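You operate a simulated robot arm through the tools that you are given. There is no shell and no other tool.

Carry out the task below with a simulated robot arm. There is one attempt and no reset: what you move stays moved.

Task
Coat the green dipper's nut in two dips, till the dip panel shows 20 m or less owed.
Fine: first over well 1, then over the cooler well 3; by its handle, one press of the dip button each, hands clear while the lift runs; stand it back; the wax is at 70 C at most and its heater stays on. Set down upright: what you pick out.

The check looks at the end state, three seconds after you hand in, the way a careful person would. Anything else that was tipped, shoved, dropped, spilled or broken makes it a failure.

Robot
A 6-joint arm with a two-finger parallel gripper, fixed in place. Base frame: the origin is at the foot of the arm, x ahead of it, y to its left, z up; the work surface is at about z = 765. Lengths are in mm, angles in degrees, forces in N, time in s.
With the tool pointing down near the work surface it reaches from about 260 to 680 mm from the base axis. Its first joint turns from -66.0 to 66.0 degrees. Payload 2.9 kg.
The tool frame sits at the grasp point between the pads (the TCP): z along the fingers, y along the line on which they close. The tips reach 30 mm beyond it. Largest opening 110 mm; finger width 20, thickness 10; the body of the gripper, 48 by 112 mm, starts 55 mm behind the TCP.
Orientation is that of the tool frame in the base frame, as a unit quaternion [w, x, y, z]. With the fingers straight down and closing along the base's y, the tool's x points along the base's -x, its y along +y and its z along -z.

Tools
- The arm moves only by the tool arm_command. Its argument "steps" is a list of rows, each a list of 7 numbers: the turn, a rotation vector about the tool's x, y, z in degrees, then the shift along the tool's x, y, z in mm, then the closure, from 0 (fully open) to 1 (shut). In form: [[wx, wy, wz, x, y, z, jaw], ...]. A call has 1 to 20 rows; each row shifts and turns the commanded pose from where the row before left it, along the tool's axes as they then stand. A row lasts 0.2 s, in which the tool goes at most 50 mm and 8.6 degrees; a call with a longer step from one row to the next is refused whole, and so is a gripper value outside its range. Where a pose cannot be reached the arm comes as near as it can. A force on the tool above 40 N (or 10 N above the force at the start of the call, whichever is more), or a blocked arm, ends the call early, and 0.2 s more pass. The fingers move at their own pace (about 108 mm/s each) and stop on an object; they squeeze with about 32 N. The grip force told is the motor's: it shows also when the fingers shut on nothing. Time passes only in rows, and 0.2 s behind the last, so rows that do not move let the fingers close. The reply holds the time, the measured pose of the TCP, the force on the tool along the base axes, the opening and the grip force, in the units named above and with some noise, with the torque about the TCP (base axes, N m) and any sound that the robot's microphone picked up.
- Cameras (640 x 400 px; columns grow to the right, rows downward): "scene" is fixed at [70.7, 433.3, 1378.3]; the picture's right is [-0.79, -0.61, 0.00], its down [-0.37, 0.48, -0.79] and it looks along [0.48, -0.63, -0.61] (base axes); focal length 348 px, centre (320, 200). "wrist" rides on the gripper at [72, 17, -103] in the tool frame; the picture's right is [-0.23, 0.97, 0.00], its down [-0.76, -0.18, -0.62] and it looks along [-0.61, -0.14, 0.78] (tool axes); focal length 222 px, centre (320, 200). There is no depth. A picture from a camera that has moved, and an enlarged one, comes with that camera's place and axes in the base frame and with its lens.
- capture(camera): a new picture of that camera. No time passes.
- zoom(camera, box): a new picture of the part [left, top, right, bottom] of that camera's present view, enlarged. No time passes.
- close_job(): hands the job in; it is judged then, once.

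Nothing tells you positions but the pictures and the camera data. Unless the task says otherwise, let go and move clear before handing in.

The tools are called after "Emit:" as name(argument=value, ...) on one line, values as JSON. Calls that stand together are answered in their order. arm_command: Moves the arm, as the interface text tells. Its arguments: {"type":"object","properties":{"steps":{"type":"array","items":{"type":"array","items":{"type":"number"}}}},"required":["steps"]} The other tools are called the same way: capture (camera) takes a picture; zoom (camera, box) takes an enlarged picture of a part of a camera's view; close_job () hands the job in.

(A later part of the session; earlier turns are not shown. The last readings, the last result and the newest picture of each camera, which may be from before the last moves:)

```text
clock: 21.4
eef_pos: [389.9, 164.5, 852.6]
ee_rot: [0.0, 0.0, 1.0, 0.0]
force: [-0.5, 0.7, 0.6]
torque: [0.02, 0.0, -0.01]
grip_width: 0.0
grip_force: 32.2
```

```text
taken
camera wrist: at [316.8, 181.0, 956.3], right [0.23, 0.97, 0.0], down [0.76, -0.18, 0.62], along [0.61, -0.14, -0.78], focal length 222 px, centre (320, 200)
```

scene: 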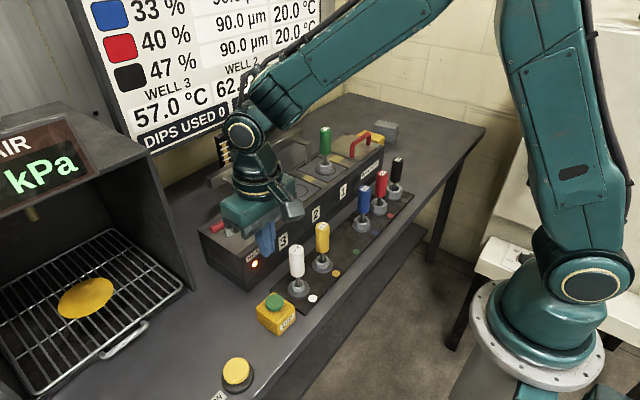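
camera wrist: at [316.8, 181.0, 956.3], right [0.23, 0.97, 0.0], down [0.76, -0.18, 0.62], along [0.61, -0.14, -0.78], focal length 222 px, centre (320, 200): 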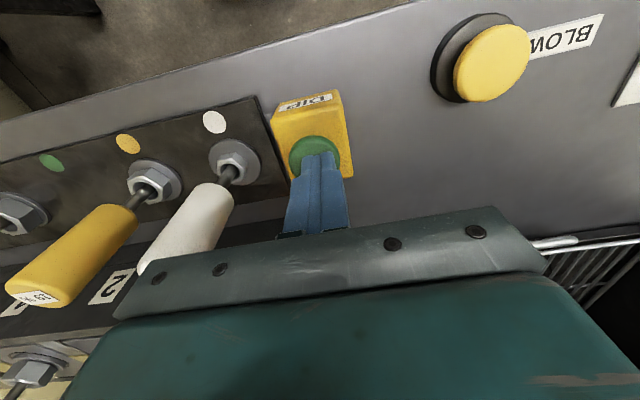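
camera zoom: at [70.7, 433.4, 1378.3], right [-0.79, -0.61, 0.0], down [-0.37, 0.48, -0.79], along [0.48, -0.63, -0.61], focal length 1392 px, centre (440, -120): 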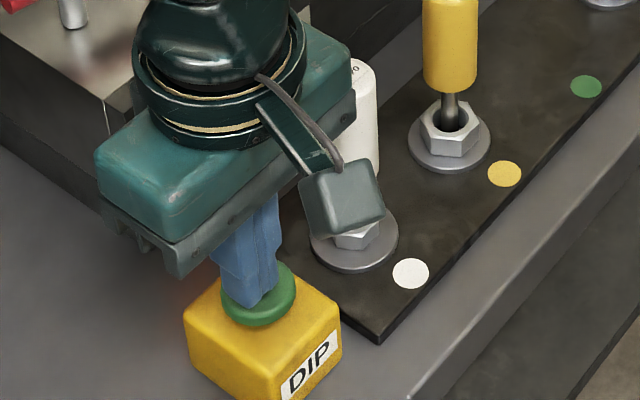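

The fingertips are right above the green cap and the gripper body clears the white dipper. I'll come down the last millimetres in small steps.

Emit:
arm_command(steps=[[0, 0, 0, 0, 0, 4, 1], [0, 0, 0, 0, 0, 3, 1], [0, 0, 0, 0, 0, 2, 1]])

Emit:
zoom(camera="scene", box=[60, 0, 340, 175])

```text
clock: 22.2
eef_pos: [390.3, 165.0, 845.4]
ee_rot: [0.0, 0.0, 1.0, 0.002]
force: [-11.9, -1.5, 31.9]
torque: [-0.05, 0.38, -0.08]
grip_width: 0.2
grip_force: 31.8
heard: click
```

```text
2.29 times, centred on (200, 88) of scene
camera zoom: at [70.0, 433.2, 1378.4], right [-0.79, -0.61, 0.0], down [-0.37, 0.48, -0.79], along [0.48, -0.63, -0.61], focal length 795 px, centre (594, 457)
```

zoom: 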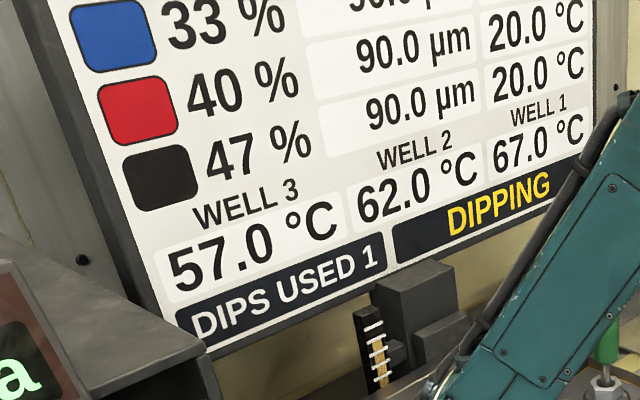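

The button clicked and the panel shows DIPPING, 1 dip used. I'll lift off the button straight up and stay away from the bath while the lift runs.

Emit:
arm_command(steps=[[0, 0, 0, 0, 0, -10, 1], [0, 0, 0, 0, 0, -30, 1], [0, 0, 0, 0, 0, -30, 1], [0, 0, 0, 0, 0, 0, 1]])

Emit:
capture(camera="scene")

Emit:
capture(camera="wrist")

```text
clock: 23.2
eef_pos: [390.0, 163.9, 914.6]
ee_rot: [0.0, 0.0, 1.0, 0.0]
force: [-0.5, -0.5, 0.8]
torque: [0.0, -0.01, -0.01]
grip_width: 0.1
grip_force: 31.8
```

```text
taken
```

scene: 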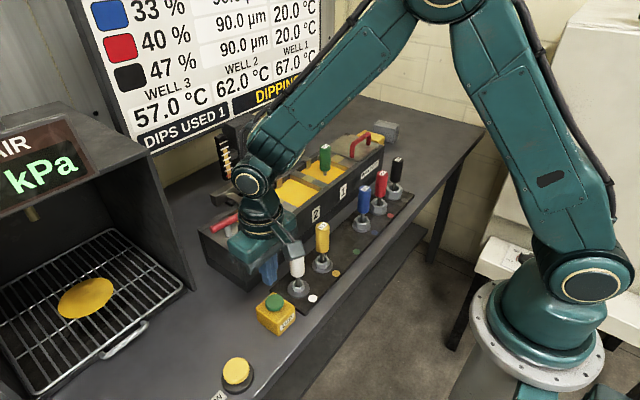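

```text
taken
camera wrist: at [317.0, 180.6, 1017.6], right [0.23, 0.97, 0.0], down [0.76, -0.18, 0.62], along [0.61, -0.14, -0.78], focal length 222 px, centre (320, 200)
```

wrist: 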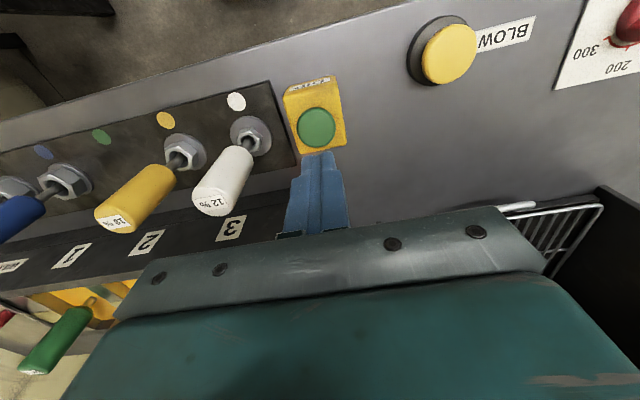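

The lift has lowered the dipper into well 1's wax. I'll hold still away from it and wait.

Emit:
arm_command(steps=[[0, 0, 0, 0, 0, 0, 1], [0, 0, 0, 0, 0, 0, 1], [0, 0, 0, 0, 0, 0, 1], [0, 0, 0, 0, 0, 0, 1], [0, 0, 0, 0, 0, 0, 1], [0, 0, 0, 0, 0, 0, 1], [0, 0, 0, 0, 0, 0, 1], [0, 0, 0, 0, 0, 0, 1], [0, 0, 0, 0, 0, 0, 1], [0, 0, 0, 0, 0, 0, 1]])

Emit:
capture(camera="scene")

```text
clock: 25.4
eef_pos: [390.2, 163.9, 914.0]
ee_rot: [0.0, 0.0, 1.0, -0.001]
force: [0.1, -0.4, 0.2]
torque: [-0.02, 0.0, 0.03]
grip_width: 0.0
grip_force: 32.3
```

```text
taken
```

scene: 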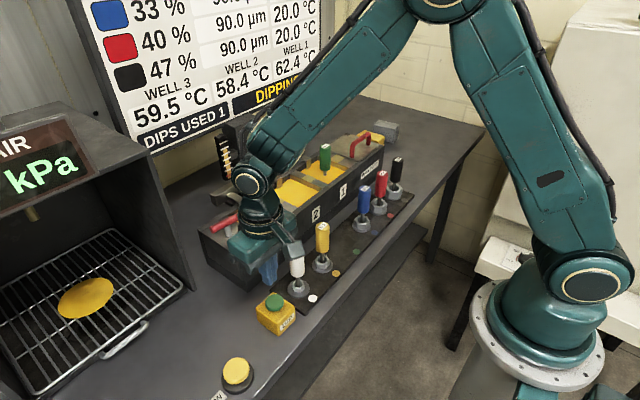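

The wells' temperatures are drifting toward each other while it dips (62.4 / 58.4 / 59.5). I'll keep waiting for the lift to finish.

Emit:
arm_command(steps=[[0, 0, 0, 0, 0, 0, 1], [0, 0, 0, 0, 0, 0, 1], [0, 0, 0, 0, 0, 0, 1], [0, 0, 0, 0, 0, 0, 1], [0, 0, 0, 0, 0, 0, 1], [0, 0, 0, 0, 0, 0, 1], [0, 0, 0, 0, 0, 0, 1], [0, 0, 0, 0, 0, 0, 1], [0, 0, 0, 0, 0, 0, 1], [0, 0, 0, 0, 0, 0, 1]])

Emit:
capture(camera="scene")

```text
clock: 27.6
eef_pos: [389.6, 163.7, 915.0]
ee_rot: [0.0, 0.0, 1.0, 0.0]
force: [-0.6, 0.1, 0.5]
torque: [-0.02, 0.01, 0.04]
grip_width: 0.1
grip_force: 31.5
```

```text
taken
```

scene: 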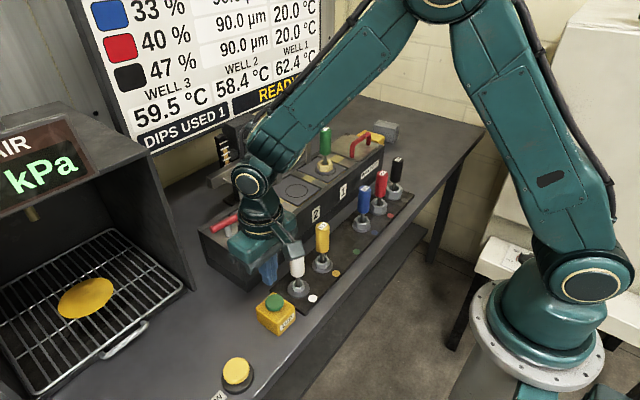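

The lift is back up, the panel reads READY and the nut looks coated in yellow wax. I'll raise and tilt the wrist again to read the green row.

Emit:
arm_command(steps=[[0, 0, 0, 0, 0, -40, 1], [0, 0, 0, 6, -25, -36, 1], [0, 0, 0, 6, -25, -37, 1], [0, 0, 0, 6, -25, -37, 1], [0, 0, 0, 6, -25, -37, 1], [0, 0, 0, 6, -25, -37, 1], [0, 0, 0, 6, -25, -36, 1], [0, 0, 0, 6, -25, -36, 1], [0, 0, 0, 3, -20, 0, 1]])

Emit:
arm_command(steps=[[0, -8, 0, 0, 0, 0, 1], [0, -8, 0, 0, 0, 0, 1], [0, -8, 0, 0, 0, 0, 1], [0, -8, 0, 0, 0, 0, 1], [0, -8, 0, 0, 0, 0, 1], [0, -8, 0, 0, 0, 0, 1], [0, -8, 0, 0, 0, 0, 1], [0, -8, 0, 0, 0, 0, 1], [0, -8, 0, 0, 0, 0, 1]])

Emit:
capture(camera="wrist")

Emit:
capture(camera="scene")

```text
clock: 29.6
eef_pos: [344.1, -31.4, 1210.2]
ee_rot: [0.001, -0.001, 1.0, 0.0]
force: [-0.1, 0.2, -0.5]
torque: [-0.03, -0.02, -0.01]
grip_width: 0.0
grip_force: 32.3
```

```text
clock: 31.6
eef_pos: [346.3, -30.8, 1209.0]
ee_rot: [0.588, -0.001, 0.809, 0.001]
force: [-0.3, -0.1, 0.6]
torque: [0.0, 0.02, 0.0]
grip_width: 0.1
grip_force: 32.8
```

```text
taken
camera wrist: at [224.3, -14.4, 1172.5], right [0.07, 0.97, 0.22], down [-0.36, -0.18, 0.92], along [0.93, -0.14, 0.34], focal length 222 px, centre (320, 200)
```

wrist: 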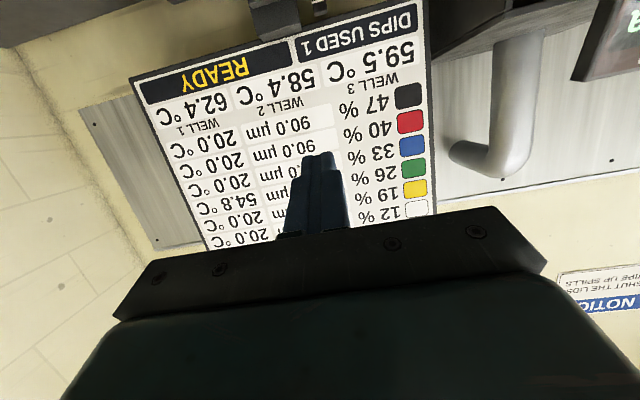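

```text
taken
```

scene: 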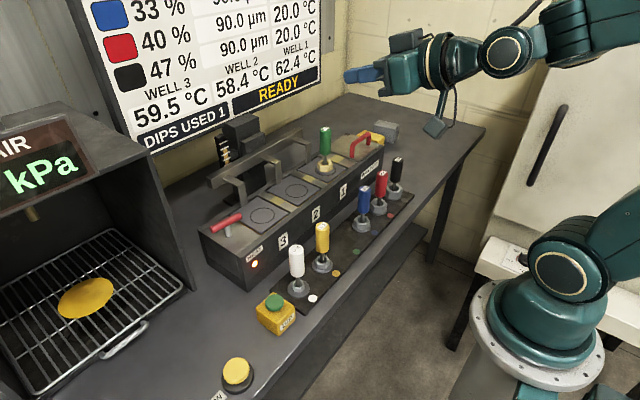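

Green's HEAT reads about 54.8 °C; the closed fingers hide the OWED figure. I'll open them and read again.

Emit:
arm_command(steps=[[0, 0, 0, 0, 0, 0, 0], [0, 0, 0, 0, 0, 0, 0], [0, 0, 0, 0, 0, 0, 0]])

Emit:
capture(camera="wrist")

Emit:
zoom(camera="wrist", box=[130, 60, 450, 260])

```text
clock: 32.4
eef_pos: [345.3, -31.6, 1210.0]
ee_rot: [0.588, 0.0, 0.809, 0.0]
force: [-0.2, -0.2, -0.9]
torque: [0.02, -0.02, 0.03]
grip_width: 109.9
grip_force: 0.1
```

```text
taken
camera wrist: at [224.5, -14.4, 1172.7], right [0.07, 0.97, 0.22], down [-0.36, -0.18, 0.92], along [0.93, -0.14, 0.34], focal length 222 px, centre (320, 200)
```

wrist: 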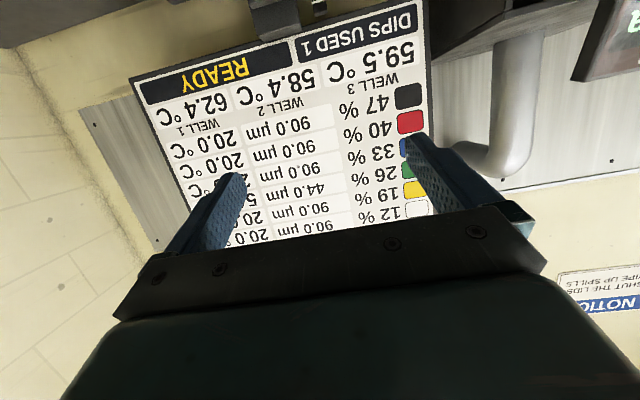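

```text
2.00 times, centred on (290, 160) of wrist
camera zoom: at [224.5, -14.4, 1172.7], right [0.07, 0.97, 0.22], down [-0.36, -0.18, 0.92], along [0.93, -0.14, 0.34], focal length 444 px, centre (380, 280)
```

zoom: 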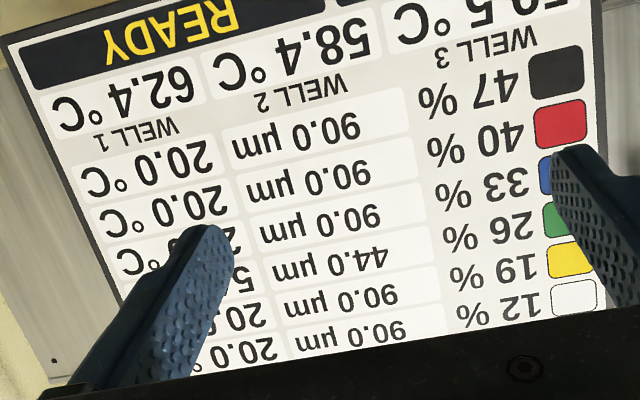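

After dip 1 the green row reads 44.0 µm owed. I'll shut the fingers and recheck its HEAT value to see whether the nut cools with time.

Emit:
arm_command(steps=[[0, 0, 0, 0, 0, 0, 1], [0, 0, 0, 0, 0, 0, 1], [0, 0, 0, 0, 0, 0, 1], [0, 0, 0, 0, 0, 0, 1]])

Emit:
zoom(camera="wrist", box=[130, 60, 450, 260])

Emit:
zoom(camera="scene", box=[190, 110, 400, 241])

```text
clock: 33.4
eef_pos: [345.7, -30.7, 1209.3]
ee_rot: [0.588, 0.0, 0.809, 0.0]
force: [-0.7, -0.5, 0.4]
torque: [0.02, 0.01, 0.01]
grip_width: 0.0
grip_force: 32.2
```

```text
2.00 times, centred on (290, 160) of wrist
camera zoom: at [224.5, -14.4, 1172.8], right [0.07, 0.97, 0.22], down [-0.36, -0.18, 0.92], along [0.93, -0.14, 0.34], focal length 444 px, centre (380, 280)
```

zoom: 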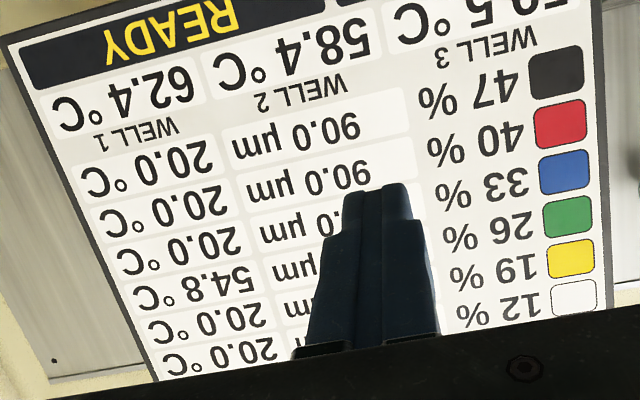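

```text
3.05 times, centred on (295, 176) of scene
camera zoom: at [70.7, 433.3, 1378.3], right [-0.79, -0.61, 0.0], down [-0.37, 0.48, -0.79], along [0.48, -0.63, -0.61], focal length 1060 px, centre (396, 275)
```

zoom: 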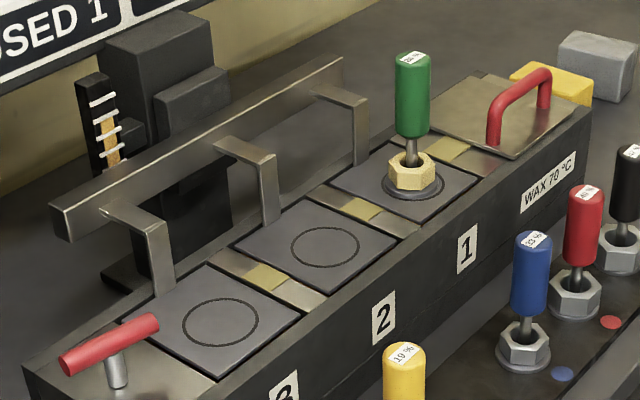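

HEAT is steady at 54.8 °C, so nothing changes with waiting. I'll bring the tool back down-pointing and over the dipper at well 1, fingers part-open.

Emit:
arm_command(steps=[[0, 8, 0, 0, 0, 0, 0.4], [0, 8, 0, 0, 0, 0, 0.4], [0, 8, 0, 0, 0, 0, 0.4], [0, 8, 0, 0, 0, 0, 0.4], [0, 8, 0, 0, 0, 0, 0.4], [0, 8, 0, 0, 0, 0, 0.4], [0, 8, 0, 0, 0, 0, 0.4], [0, 8, 0, 0, 0, 0, 0.4], [0, 8, 0, 0, 0, 0, 0.4], [0, 0, 0, -28, -25.5, 21, 0.4], [0, 0, 0, -28, -25.5, 21, 0.4], [0, 0, 0, -28, -25.5, 21, 0.4], [0, 0, 0, -28, -25.5, 21, 0.4], [0, 0, 0, -28, -25.5, 21, 0.4], [0, 0, 0, -28, -25.5, 21, 0.4], [0, 0, 0, -30, -25.5, 24, 0.4], [0, 0, 0, 0, 0, 0, 0.4], [0, 0, 0, 0, 0, 0, 0.4]])

Emit:
capture(camera="wrist")

Emit:
zoom(camera="scene", box=[250, 80, 410, 180])

```text
clock: 37.2
eef_pos: [542.4, -209.7, 1060.4]
ee_rot: [0.0, 0.0, 1.0, -0.001]
force: [0.8, 0.3, 0.9]
torque: [0.01, 0.05, -0.04]
grip_width: 66.3
grip_force: 0.0
```

```text
taken
camera wrist: at [469.4, -193.2, 1163.3], right [0.23, 0.97, 0.0], down [0.76, -0.18, 0.62], along [0.61, -0.14, -0.78], focal length 222 px, centre (320, 200)
```

wrist: 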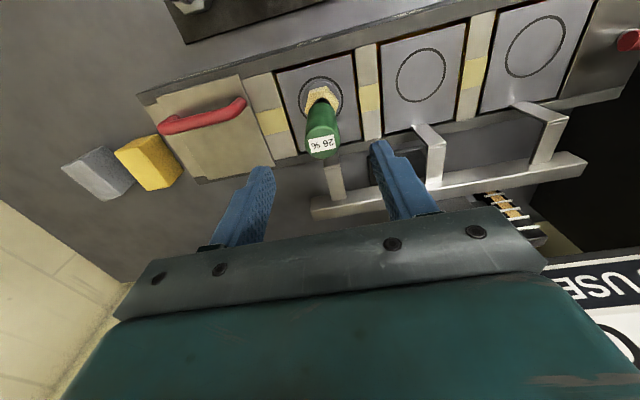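

```text
4.00 times, centred on (330, 130) of scene
camera zoom: at [70.7, 433.3, 1378.3], right [-0.79, -0.61, 0.0], down [-0.37, 0.48, -0.79], along [0.48, -0.63, -0.61], focal length 1392 px, centre (280, 480)
```

zoom: 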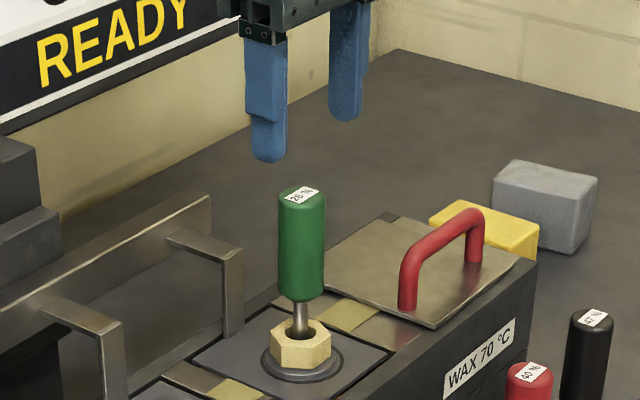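

The dipper stands upright in ring 1 with a waxed nut, centred between the open fingers. I'll descend around its handle and grip.

Emit:
arm_command(steps=[[0, 0, 0, -1, 0, 30, 0.4], [0, 0, 0, 0, 0, 30, 0.4], [0, 0, 0, 0, 0, 25, 0.4], [0, 0, 0, 0, 0, 11, 0.4], [0, 0, 0, 0, 0, 0, 0.4]])

Emit:
capture(camera="wrist")

Emit:
zoom(camera="scene", box=[250, 80, 410, 180])

```text
clock: 38.4
eef_pos: [544.5, -210.2, 964.1]
ee_rot: [0.001, 0.0, 1.0, -0.001]
force: [-0.1, 0.2, 0.4]
torque: [0.02, -0.01, -0.01]
grip_width: 66.0
grip_force: 0.1
```

```text
taken
camera wrist: at [471.5, -192.8, 1066.9], right [0.23, 0.97, 0.0], down [0.76, -0.18, 0.62], along [0.61, -0.14, -0.78], focal length 222 px, centre (320, 200)
```

wrist: 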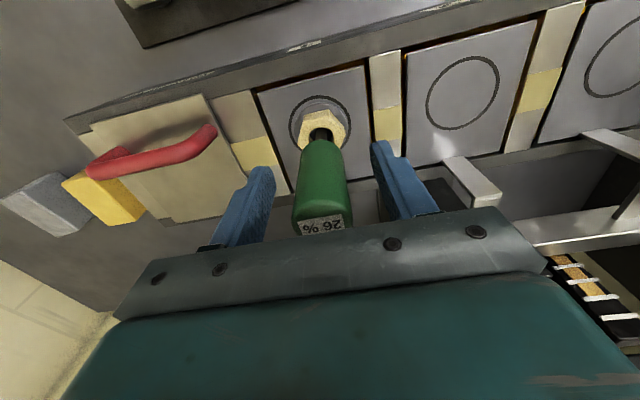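

```text
4.00 times, centred on (330, 130) of scene
camera zoom: at [70.7, 433.3, 1378.3], right [-0.79, -0.61, 0.0], down [-0.37, 0.48, -0.79], along [0.48, -0.63, -0.61], focal length 1392 px, centre (280, 480)
```

zoom: 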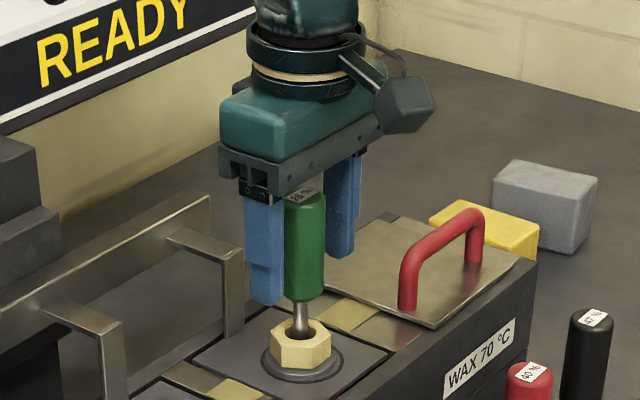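

Fingers straddle the handle cleanly. I'll grip it, lift, and carry it along to above well 3.

Emit:
arm_command(steps=[[0, 0, 0, 0, 0, 0, 0.8], [0, 0, 0, 0, 0, 0, 1], [0, 0, 0, 0, 0, 0, 1], [0, 0, 0, 0, 0, 0, 1]])

Emit:
arm_command(steps=[[0, 0, 0, 0, 0, -5, 1], [0, 0, 0, 0, 0, -15, 1], [0, 0, 0, 0, 0, -30, 1], [0, 0, 0, 0, 0, -30, 1], [0, 0, 0, 0, 0, -5, 1], [0, 0, 0, 0, 25, 0, 1], [0, 0, 0, 0, 35, 0, 1], [0, 0, 0, 0, 36, 0, 1], [0, 0, 0, 0, 40, 0, 1], [0, 0, 0, 0, 40, 0, 1], [0, 0, 0, 0, 40, 0, 1], [0, 0, 0, 0, 25, 0, 1], [0, 0, 0, 0, 0, 0, 1], [0, 0, 0, 0, 0, 0, 1]])

Emit:
capture(camera="wrist")

Emit:
capture(camera="scene")

Emit:
zoom(camera="wrist", box=[240, 40, 400, 140])

```text
clock: 39.4
eef_pos: [544.8, -209.7, 964.4]
ee_rot: [0.0, 0.0, 1.0, 0.0]
force: [-0.7, -0.3, -0.6]
torque: [0.07, 0.04, -0.02]
grip_width: 29.4
grip_force: 32.3
```

```text
clock: 42.4
eef_pos: [544.7, 31.5, 1049.2]
ee_rot: [0.0, 0.0, 1.0, 0.0]
force: [0.0, 0.2, -2.4]
torque: [0.0, -0.01, 0.0]
grip_width: 29.4
grip_force: 31.9
```

```text
taken
camera wrist: at [471.5, 48.4, 1151.5], right [0.23, 0.97, 0.0], down [0.76, -0.18, 0.62], along [0.61, -0.14, -0.78], focal length 222 px, centre (320, 200)
```

wrist: 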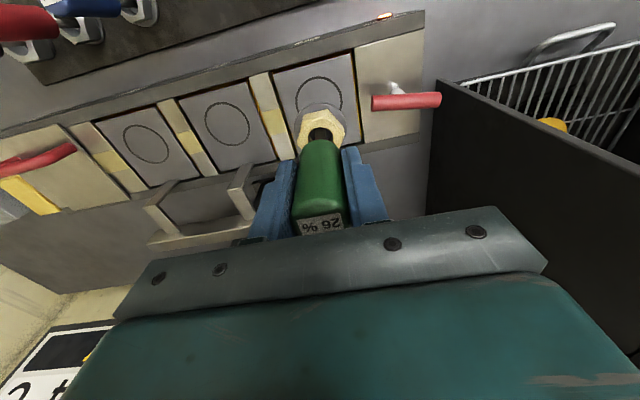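

```text
taken
```

scene: 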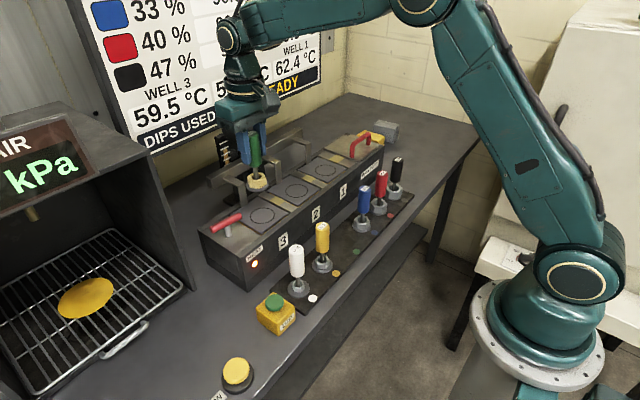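

```text
4.00 times, centred on (320, 90) of wrist
camera zoom: at [471.5, 48.4, 1151.5], right [0.23, 0.97, 0.0], down [0.76, -0.18, 0.62], along [0.61, -0.14, -0.78], focal length 888 px, centre (320, 640)
```

zoom: 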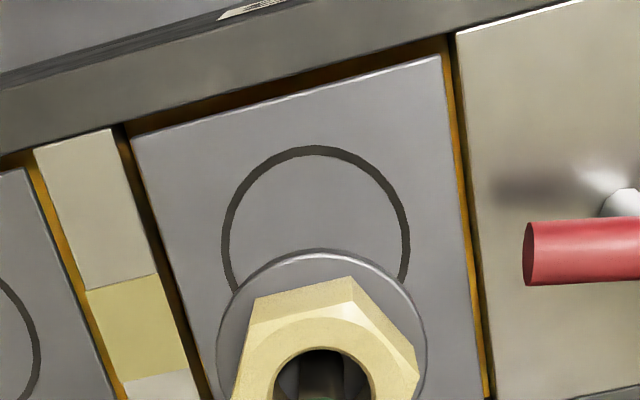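

The dipper is over well 3; the ring's centre is at (543,30.4), 1 mm off from the dipper axis. I'll correct and lower.

Emit:
arm_command(steps=[[0, 0, 0, 1, -1, 25, 1], [0, 0, 0, 0, 0, 25, 1], [0, 0, 0, 0, 0, 20, 1], [0, 0, 0, 0, 0, 10, 1], [0, 0, 0, 0, 0, 0, 1]])

Emit:
zoom(camera="wrist", box=[260, 60, 400, 148])

Emit:
zoom(camera="scene", box=[190, 130, 350, 230])

```text
clock: 43.6
eef_pos: [543.5, 30.5, 968.2]
ee_rot: [0.0, -0.001, 1.0, -0.001]
force: [-0.1, 0.7, -1.2]
torque: [-0.02, -0.02, 0.02]
grip_width: 29.3
grip_force: 32.0
```

```text
4.55 times, centred on (330, 104) of wrist
camera zoom: at [470.6, 47.5, 1071.3], right [0.23, 0.97, 0.0], down [0.76, -0.18, 0.62], along [0.61, -0.14, -0.78], focal length 1010 px, centre (274, 636)
```

zoom: 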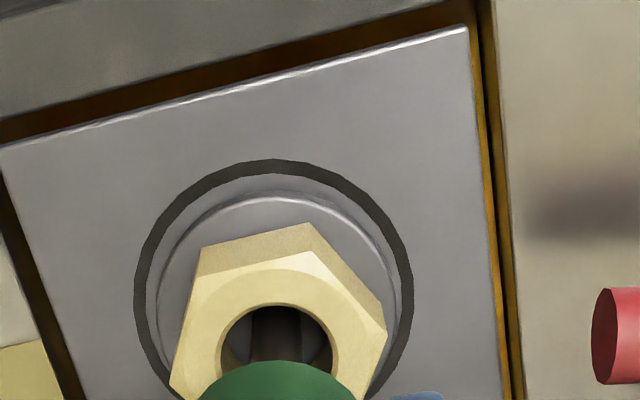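

```text
4.00 times, centred on (270, 180) of scene
camera zoom: at [70.7, 433.4, 1378.3], right [-0.79, -0.61, 0.0], down [-0.37, 0.48, -0.79], along [0.48, -0.63, -0.61], focal length 1392 px, centre (520, 280)
```

zoom: 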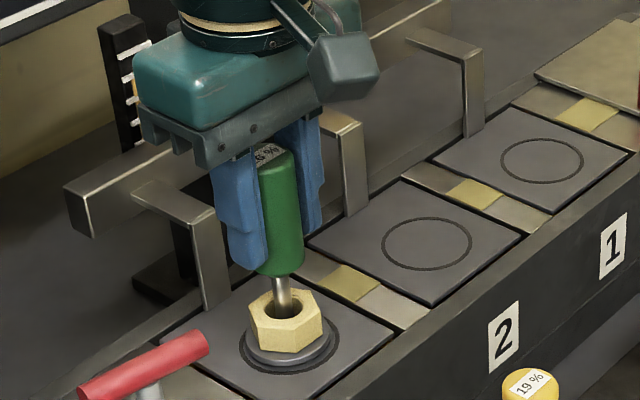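

The saucer is centred in ring 3, a few mm above the plate. I'll lower in 1 mm steps to contact.

Emit:
arm_command(steps=[[0, 0, 0, 0, 0, 1, 1], [0, 0, 0, 0, 0, 1, 1], [0, 0, 0, 0, 0, 1, 1]])

```text
clock: 44.4
eef_pos: [543.6, 30.9, 967.1]
ee_rot: [0.0, 0.0, 1.0, 0.001]
force: [0.3, 0.1, -1.4]
torque: [-0.03, 0.0, 0.01]
grip_width: 29.3
grip_force: 32.3
```

Emit:
arm_command(steps=[[0, 0, 0, 0, 0, 1, 1], [0, 0, 0, 0, 0, 0.5, 1], [0, 0, 0, 0, 0, 0, 1]])

```text
clock: 45.2
eef_pos: [543.0, 30.2, 966.7]
ee_rot: [0.001, 0.0, 1.0, 0.001]
force: [-3.2, -0.5, 12.4]
torque: [-0.21, 0.38, 0.05]
grip_width: 29.4
grip_force: 32.0
```

Contact on well 3's plate (about 12 N). I'll ease off a millimetre and open the fingers.

Emit:
arm_command(steps=[[0, 0, 0, 0, 0, -1, 1], [0, 0, 0, 0, 0, 0, 0.75], [0, 0, 0, 0, 0, 0, 0.45], [0, 0, 0, 0, 0, 0, 0.45]])

Emit:
capture(camera="wrist")

Emit:
zoom(camera="scene", box=[190, 130, 350, 230])

```text
clock: 46.2
eef_pos: [542.4, 30.4, 964.5]
ee_rot: [0.0, 0.0, 1.0, 0.0]
force: [0.5, -0.1, -0.4]
torque: [0.01, -0.01, -0.01]
grip_width: 60.5
grip_force: 0.1
```

```text
taken
camera wrist: at [470.4, 47.1, 1068.2], right [0.23, 0.97, 0.0], down [0.76, -0.18, 0.62], along [0.61, -0.14, -0.78], focal length 222 px, centre (320, 200)
```

wrist: 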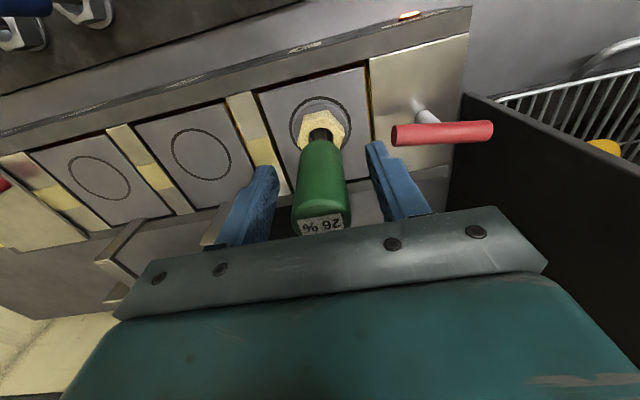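

```text
4.00 times, centred on (270, 180) of scene
camera zoom: at [70.7, 433.3, 1378.3], right [-0.79, -0.61, 0.0], down [-0.37, 0.48, -0.79], along [0.48, -0.63, -0.61], focal length 1392 px, centre (520, 280)
```

zoom: 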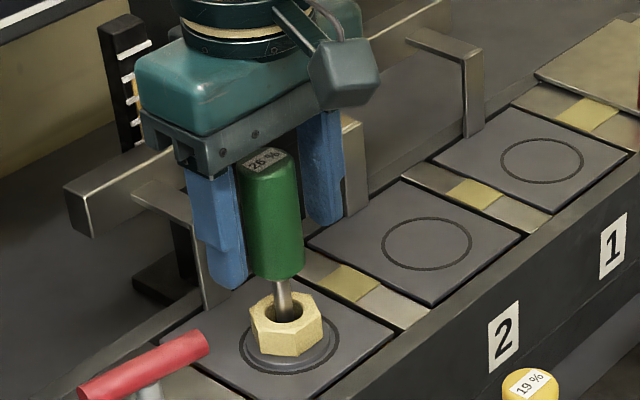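

The dipper stands free in ring 3. I'll rise clear and go to just above the DIP button with the fingers shut.

Emit:
arm_command(steps=[[0, 0, 0, 0, 0, -20, 0.45], [0, 0, 0, 0, 0, -35, 0.45], [0, 0, 0, 0, 0, -40, 0.45], [0, 0, 0, 30.6, 26.8, 0, 0.6], [0, 0, 0, 30.6, 26.8, 0, 0.8], [0, 0, 0, 30.6, 26.8, 0, 1], [0, 0, 0, 30.6, 26.8, 0, 1], [0, 0, 0, 30.6, 26.8, 0, 1], [0, 0, 0, 0, 0, 40, 1], [0, 0, 0, 0, 0, 40, 1], [0, 0, 0, 0, 0, 40, 1], [0, 0, 0, 0, 0, 40, 1], [0, 0, 0, 0, 0, 35, 1], [0, 0, 0, 0, 0, 0, 1], [0, 0, 0, 0, 0, 0, 1]])

Emit:
capture(camera="wrist")

Emit:
capture(camera="scene")

```text
clock: 49.4
eef_pos: [391.8, 165.0, 865.5]
ee_rot: [0.0, 0.0, 1.0, 0.0]
force: [0.0, 0.2, -0.9]
torque: [-0.02, 0.0, -0.01]
grip_width: 0.0
grip_force: 31.9
```

```text
taken
camera wrist: at [317.8, 181.2, 968.9], right [0.23, 0.97, 0.0], down [0.76, -0.18, 0.62], along [0.61, -0.14, -0.78], focal length 222 px, centre (320, 200)
```

wrist: 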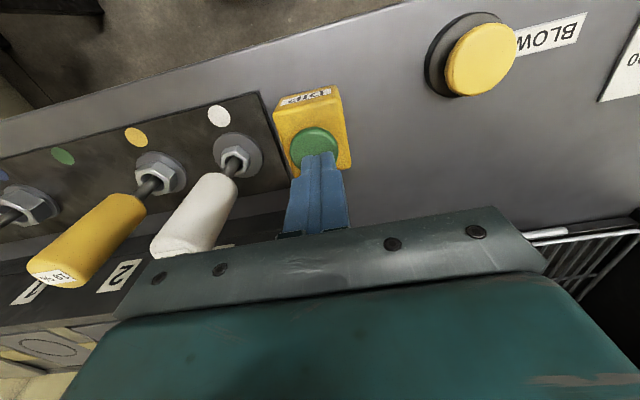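

```text
taken
```

scene: 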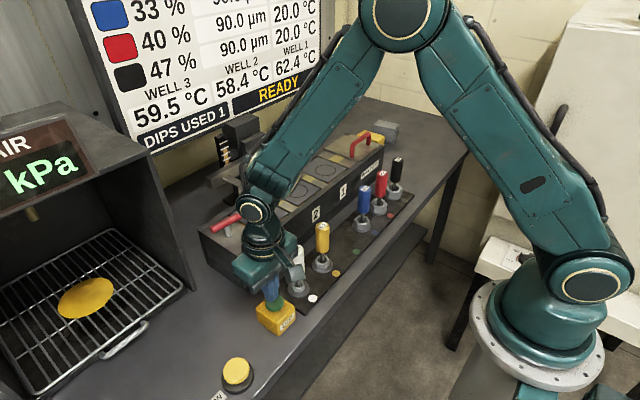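

The fingertips are above the cap again and the panel still reads READY with 1 dip used. I'll press once, the same way as before.

Emit:
arm_command(steps=[[0, 0, 0, 0, 0, 8, 1], [0, 0, 0, 0, 0, 6, 1], [0, 0, 0, 0, 0, 3, 1], [0, 0, 0, 0, 0, 3, 1], [0, 0, 0, 0, 0, 2, 1]])

Emit:
zoom(camera="scene", box=[60, 0, 340, 175])

```text
clock: 50.8
eef_pos: [390.7, 164.4, 846.5]
ee_rot: [0.001, 0.0, 1.0, 0.001]
force: [-7.4, -2.9, 20.2]
torque: [-0.09, 0.23, 0.0]
grip_width: 0.1
grip_force: 32.3
heard: click
stopped in row 5: the force on the tool passed its limit at 41 N (the readings are from after the stop); the commanded pose is now the measured one
```

```text
2.29 times, centred on (200, 88) of scene
camera zoom: at [70.3, 433.2, 1378.4], right [-0.79, -0.61, 0.0], down [-0.37, 0.48, -0.79], along [0.48, -0.63, -0.61], focal length 795 px, centre (594, 457)
```

zoom: 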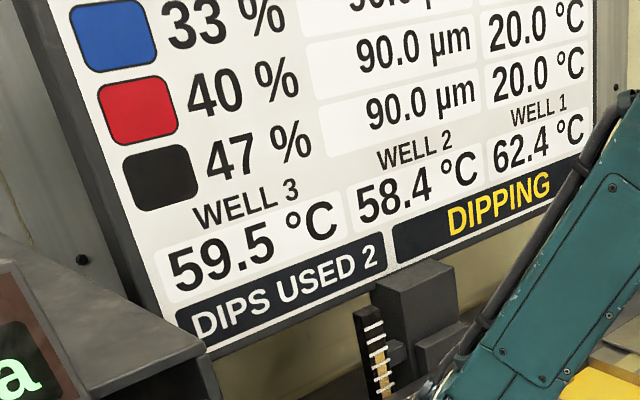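

One click, DIPPING, 2 dips used. I'll lift off the button and back away from the bath while the lift runs.

Emit:
arm_command(steps=[[0, 0, 0, 0, 0, -8, 1], [0, 0, 0, 0, 0, -30, 1], [0, 0, 0, 0, 0, -35, 1], [0, 0, 0, 15, 10, -30, 1], [0, 0, 0, 15, 10, 0, 1], [0, 0, 0, 15, 10, 0, 1], [0, 0, 0, 0, 0, 0, 1], [0, 0, 0, 0, 0, 0, 1], [0, 0, 0, 0, 0, 0, 1], [0, 0, 0, 0, 0, 0, 1], [0, 0, 0, 0, 0, 0, 1], [0, 0, 0, 0, 0, 0, 1], [0, 0, 0, 0, 0, 0, 1], [0, 0, 0, 0, 0, 0, 1]])

Emit:
capture(camera="scene")

Emit:
capture(camera="wrist")

```text
clock: 53.8
eef_pos: [345.5, 194.1, 948.1]
ee_rot: [0.0, -0.001, 1.0, 0.001]
force: [0.5, -0.2, 0.2]
torque: [0.0, 0.0, 0.0]
grip_width: 0.0
grip_force: 32.9
```

```text
taken
```

scene: 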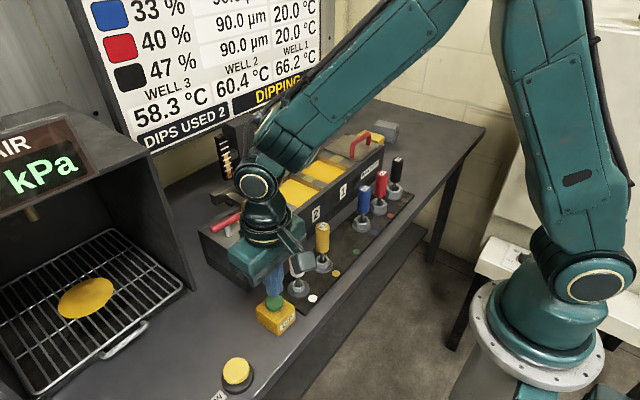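

```text
taken
camera wrist: at [273.0, 210.5, 1050.3], right [0.23, 0.97, 0.0], down [0.76, -0.18, 0.62], along [0.61, -0.14, -0.78], focal length 222 px, centre (320, 200)
```

wrist: 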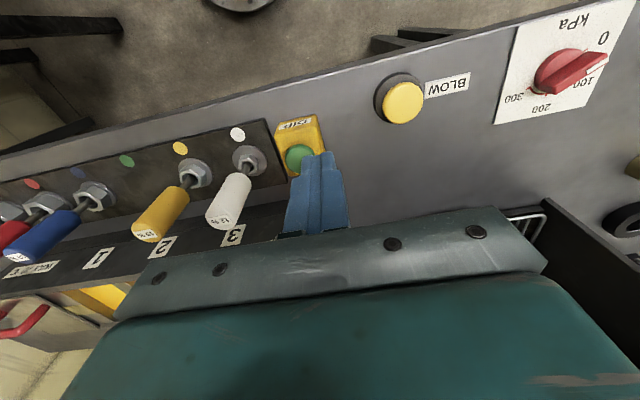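

The lift is down with the wax surfaces visible. I'll keep still until it comes back up.

Emit:
arm_command(steps=[[0, 0, 0, 0, 0, 0, 1], [0, 0, 0, 0, 0, 0, 1], [0, 0, 0, 0, 0, 0, 1], [0, 0, 0, 0, 0, 0, 1], [0, 0, 0, 0, 0, 0, 1], [0, 0, 0, 0, 0, 0, 1], [0, 0, 0, 0, 0, 0, 1], [0, 0, 0, 0, 0, 0, 1], [0, 0, 0, 0, 0, 0, 1], [0, 0, 0, 0, 0, 0, 1], [0, 0, 0, 0, 0, 0, 1], [0, 0, 0, 0, 0, 0, 1]])

Emit:
capture(camera="scene")

```text
clock: 56.4
eef_pos: [346.4, 193.0, 947.4]
ee_rot: [0.001, 0.0, 1.0, 0.0]
force: [0.0, -0.3, 0.2]
torque: [0.02, 0.01, -0.03]
grip_width: 0.0
grip_force: 32.0
```

```text
taken
```

scene: 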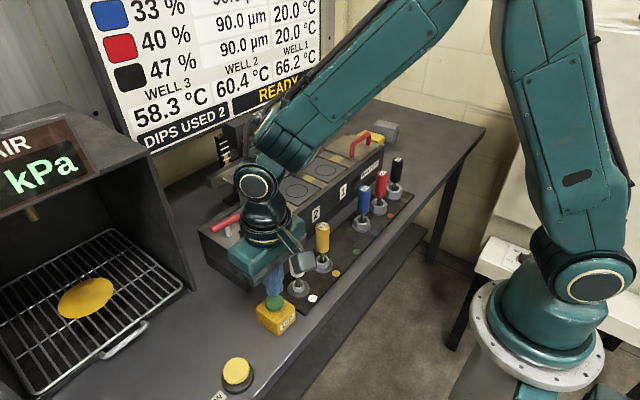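

READY again with 2 dips used. I'll raise and tilt the wrist with fingers open to read the green row.

Emit:
arm_command(steps=[[0, 0, 0, 0, 0, -40, 1], [0, 0, 0, 0, -28, -32, 1], [0, 0, 0, 0, -28, -32, 1], [0, 0, 0, 0, -28, -32, 1], [0, 0, 0, 0, -28, -32, 0.6], [0, 0, 0, 0, -28, -32, 0.3], [0, 0, 0, 0, -28, -32, 0], [0, 0, 0, 0, -28, -32, 0], [0, 0, 0, 0, -28, 0, 0], [0, -8, 0, 0, 0, 0, 0], [0, -8, 0, 0, 0, 0, 0], [0, -8, 0, 0, 0, 0, 0], [0, -8, 0, 0, 0, 0, 0], [0, -8, 0, 0, 0, 0, 0], [0, -8, 0, 0, 0, 0, 0], [0, -8, 0, 0, 0, 0, 0], [0, -8, 0, 0, 0, 0, 0], [0, -8, 0, 0, 0, 0, 0], [0, 0, 0, 0, 0, 0, 0]])

Emit:
zoom(camera="wrist", box=[130, 60, 450, 260])

Emit:
capture(camera="scene")

Emit:
zoom(camera="scene", box=[190, 110, 400, 241])

```text
clock: 60.4
eef_pos: [344.8, -30.6, 1212.7]
ee_rot: [0.59, 0.0, 0.808, 0.0]
force: [0.2, 0.2, -0.2]
torque: [-0.01, 0.01, 0.02]
grip_width: 110.0
grip_force: 0.1
```

```text
2.00 times, centred on (290, 160) of wrist
camera zoom: at [224.0, -12.8, 1174.2], right [0.07, 0.97, 0.22], down [-0.36, -0.18, 0.92], along [0.93, -0.14, 0.34], focal length 444 px, centre (380, 280)
```

zoom: 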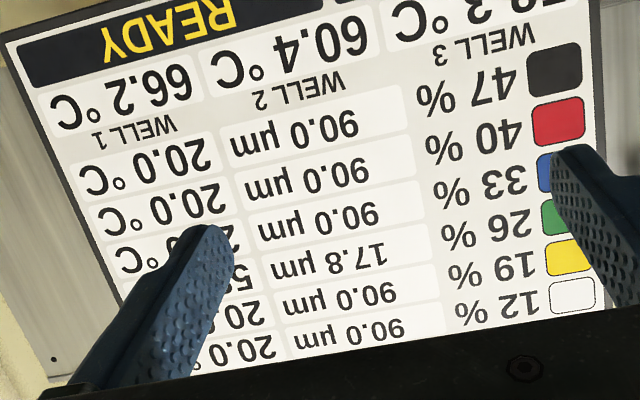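

```text
taken
```

scene: 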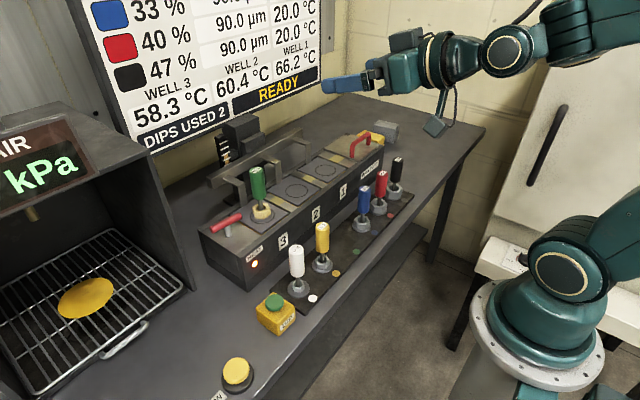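

```text
3.05 times, centred on (295, 176) of scene
camera zoom: at [70.7, 433.4, 1378.3], right [-0.79, -0.61, 0.0], down [-0.37, 0.48, -0.79], along [0.48, -0.63, -0.61], focal length 1060 px, centre (396, 275)
```

zoom: 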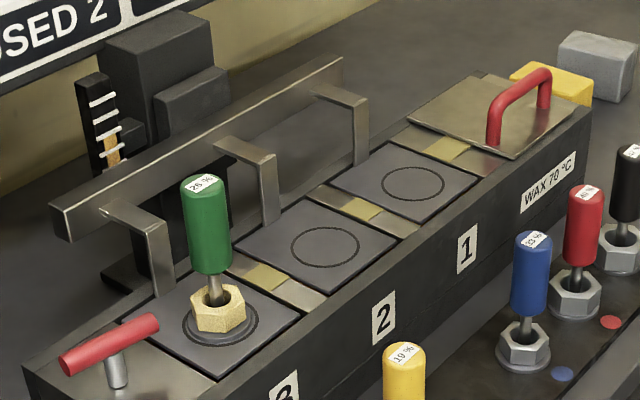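

The green row now reads 17.8 µm owed, which meets the 20 µm target, and the dipper stands upright at well 3. I'll bring the tool back over it to pick it up and stand it in its rack spot.

Emit:
arm_command(steps=[[0, 8, 0, 0, 0, 0, 0.45], [0, 8, 0, 0, 0, 0, 0.45], [0, 8, 0, 0, 0, 0, 0.45], [0, 8, 0, 0, 0, 0, 0.45], [0, 8, 0, 0, 0, 0, 0.45], [0, 8, 0, 0, 0, 0, 0.45], [0, 8, 0, 0, 0, 0, 0.45], [0, 8, 0, 0, 0, 0, 0.45], [0, 8, 0, 0, 0, 0, 0.45], [0, 0, 0, -33, 10, 25, 0.45], [0, 0, 0, -33, 10, 25, 0.45], [0, 0, 0, -33, 10, 25, 0.45], [0, 0, 0, -33, 10, 25, 0.45], [0, 0, 0, -33, 10, 25, 0.45], [0, 0, 0, -33, 10.5, 25, 0.45], [0, 0, 0, 0, 0, 0, 0.45], [0, 0, 0, 0, 0, 0, 0.45]])

Emit:
capture(camera="wrist")

Emit:
zoom(camera="scene", box=[190, 130, 350, 230])

```text
clock: 64.0
eef_pos: [545.1, 31.4, 1061.9]
ee_rot: [0.001, 0.0, 1.0, 0.0]
force: [0.2, -0.3, -0.7]
torque: [0.0, 0.02, -0.03]
grip_width: 60.4
grip_force: 0.0
```

```text
taken
camera wrist: at [470.9, 47.4, 1164.7], right [0.23, 0.97, 0.0], down [0.76, -0.18, 0.62], along [0.61, -0.14, -0.78], focal length 222 px, centre (320, 200)
```

wrist: 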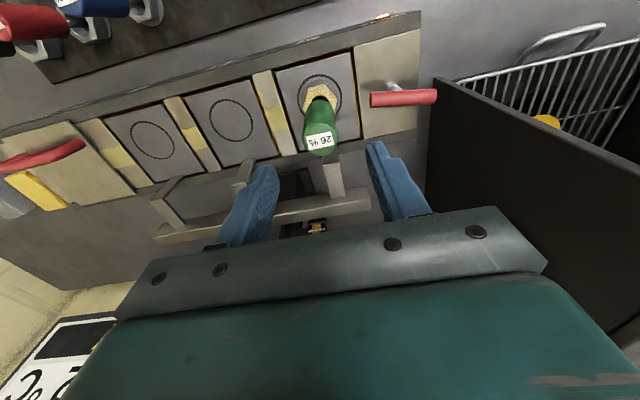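

```text
4.00 times, centred on (270, 180) of scene
camera zoom: at [70.7, 433.4, 1378.3], right [-0.79, -0.61, 0.0], down [-0.37, 0.48, -0.79], along [0.48, -0.63, -0.61], focal length 1392 px, centre (520, 280)
```

zoom: 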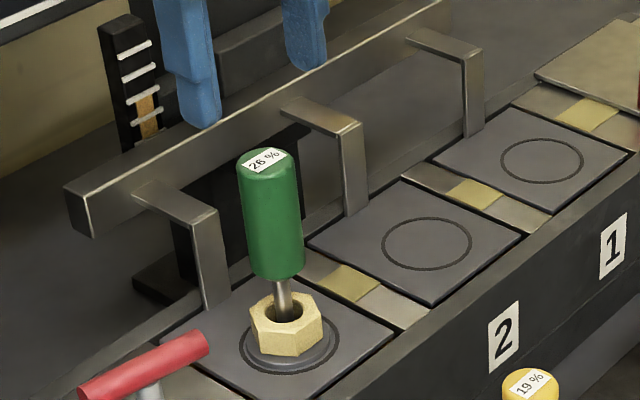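

The dipper is centred between the fingers. I'll descend around the handle and grip.

Emit:
arm_command(steps=[[0, 0, 0, 0.5, -0.5, 30, 0.45], [0, 0, 0, 0, 0, 30, 0.45], [0, 0, 0, 0, 0, 25, 0.45], [0, 0, 0, 0, 0, 12, 0.45], [0, 0, 0, 0, 0, 0, 0.45]])

Emit:
capture(camera="wrist")

Emit:
zoom(camera="scene", box=[190, 130, 350, 230])

```text
clock: 65.2
eef_pos: [544.1, 30.6, 964.6]
ee_rot: [0.001, 0.0, 1.0, 0.0]
force: [-0.2, -0.3, 0.6]
torque: [0.01, 0.01, 0.0]
grip_width: 60.4
grip_force: 0.0
```

```text
taken
camera wrist: at [470.1, 46.9, 1068.4], right [0.23, 0.97, 0.0], down [0.76, -0.18, 0.62], along [0.61, -0.14, -0.78], focal length 222 px, centre (320, 200)
```

wrist: 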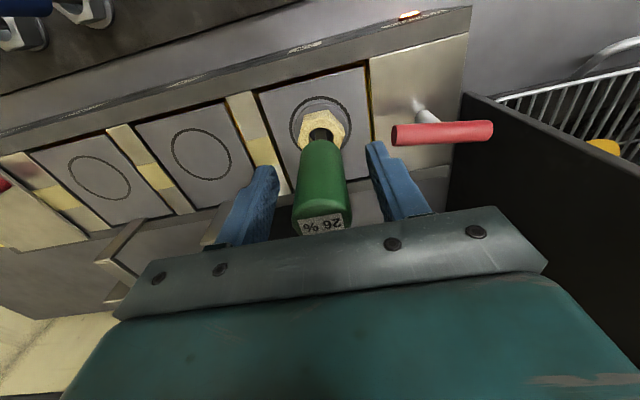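

```text
4.00 times, centred on (270, 180) of scene
camera zoom: at [70.7, 433.3, 1378.3], right [-0.79, -0.61, 0.0], down [-0.37, 0.48, -0.79], along [0.48, -0.63, -0.61], focal length 1392 px, centre (520, 280)
```

zoom: 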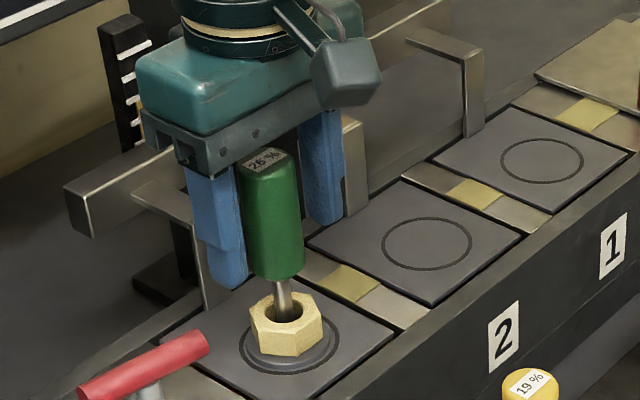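

Good alignment. I'll grip, lift straight up, and carry it to above its empty spot in the rack.

Emit:
arm_command(steps=[[0, 0, 0, 0, 0, 0, 0.8], [0, 0, 0, 0, 0, 0, 1], [0, 0, 0, 0, 0, 0, 1], [0, 0, 0, 0, 0, 0, 1]])

Emit:
arm_command(steps=[[0, 0, 0, 0, 0, -5, 1], [0, 0, 0, 0, 0, -15, 1], [0, 0, 0, 0, 0, -30, 1], [0, 0, 0, 0, 0, -30, 1], [0, 0, 0, 0, 0, -5, 1], [0, 0, 0, 20, -16.5, 0, 1], [0, 0, 0, 28, -23, 0, 1], [0, 0, 0, 28, -23, 0, 1], [0, 0, 0, 28, -23, 0, 1], [0, 0, 0, 28, -23, 0, 1], [0, 0, 0, 14, -12, 0, 1], [0, 0, 0, 0, 0, 0, 1], [0, 0, 0, 0, 0, 0, 1]])

Emit:
capture(camera="wrist")

Emit:
capture(camera="scene")

Emit:
zoom(camera="wrist", box=[220, 20, 420, 145])

```text
clock: 66.2
eef_pos: [544.3, 29.6, 964.8]
ee_rot: [0.001, 0.0, 1.0, 0.001]
force: [-0.8, 0.2, 0.1]
torque: [-0.13, -0.01, 0.01]
grip_width: 29.3
grip_force: 32.4
```

```text
clock: 69.0
eef_pos: [396.8, -91.3, 1050.5]
ee_rot: [0.001, 0.0, 1.0, 0.001]
force: [-0.5, 0.4, -0.9]
torque: [-0.01, 0.03, 0.03]
grip_width: 29.4
grip_force: 32.1
```

```text
taken
camera wrist: at [323.7, -73.6, 1153.3], right [0.23, 0.97, 0.0], down [0.76, -0.18, 0.62], along [0.61, -0.14, -0.78], focal length 222 px, centre (320, 200)
```

wrist: 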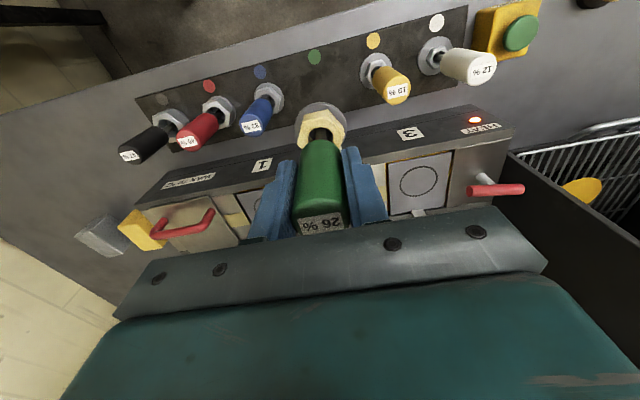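

```text
taken
```

scene: 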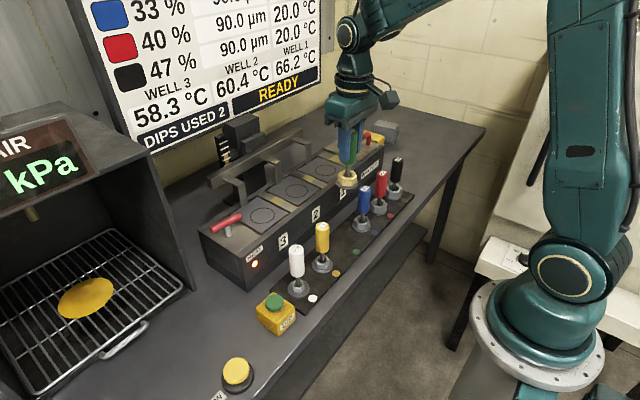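

```text
3.20 times, centred on (320, 82) of wrist
camera zoom: at [323.7, -73.6, 1153.3], right [0.23, 0.97, 0.0], down [0.76, -0.18, 0.62], along [0.61, -0.14, -0.78], focal length 711 px, centre (320, 576)
```

zoom: 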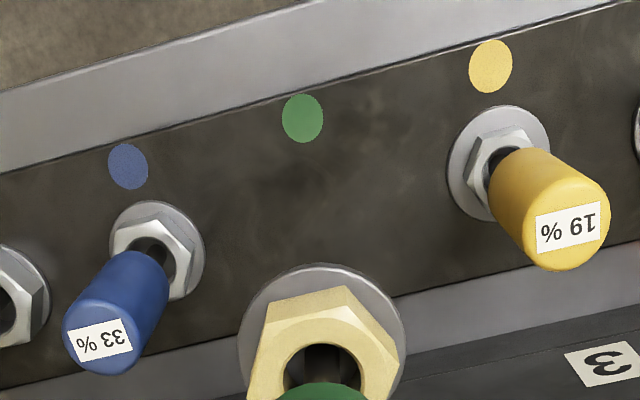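

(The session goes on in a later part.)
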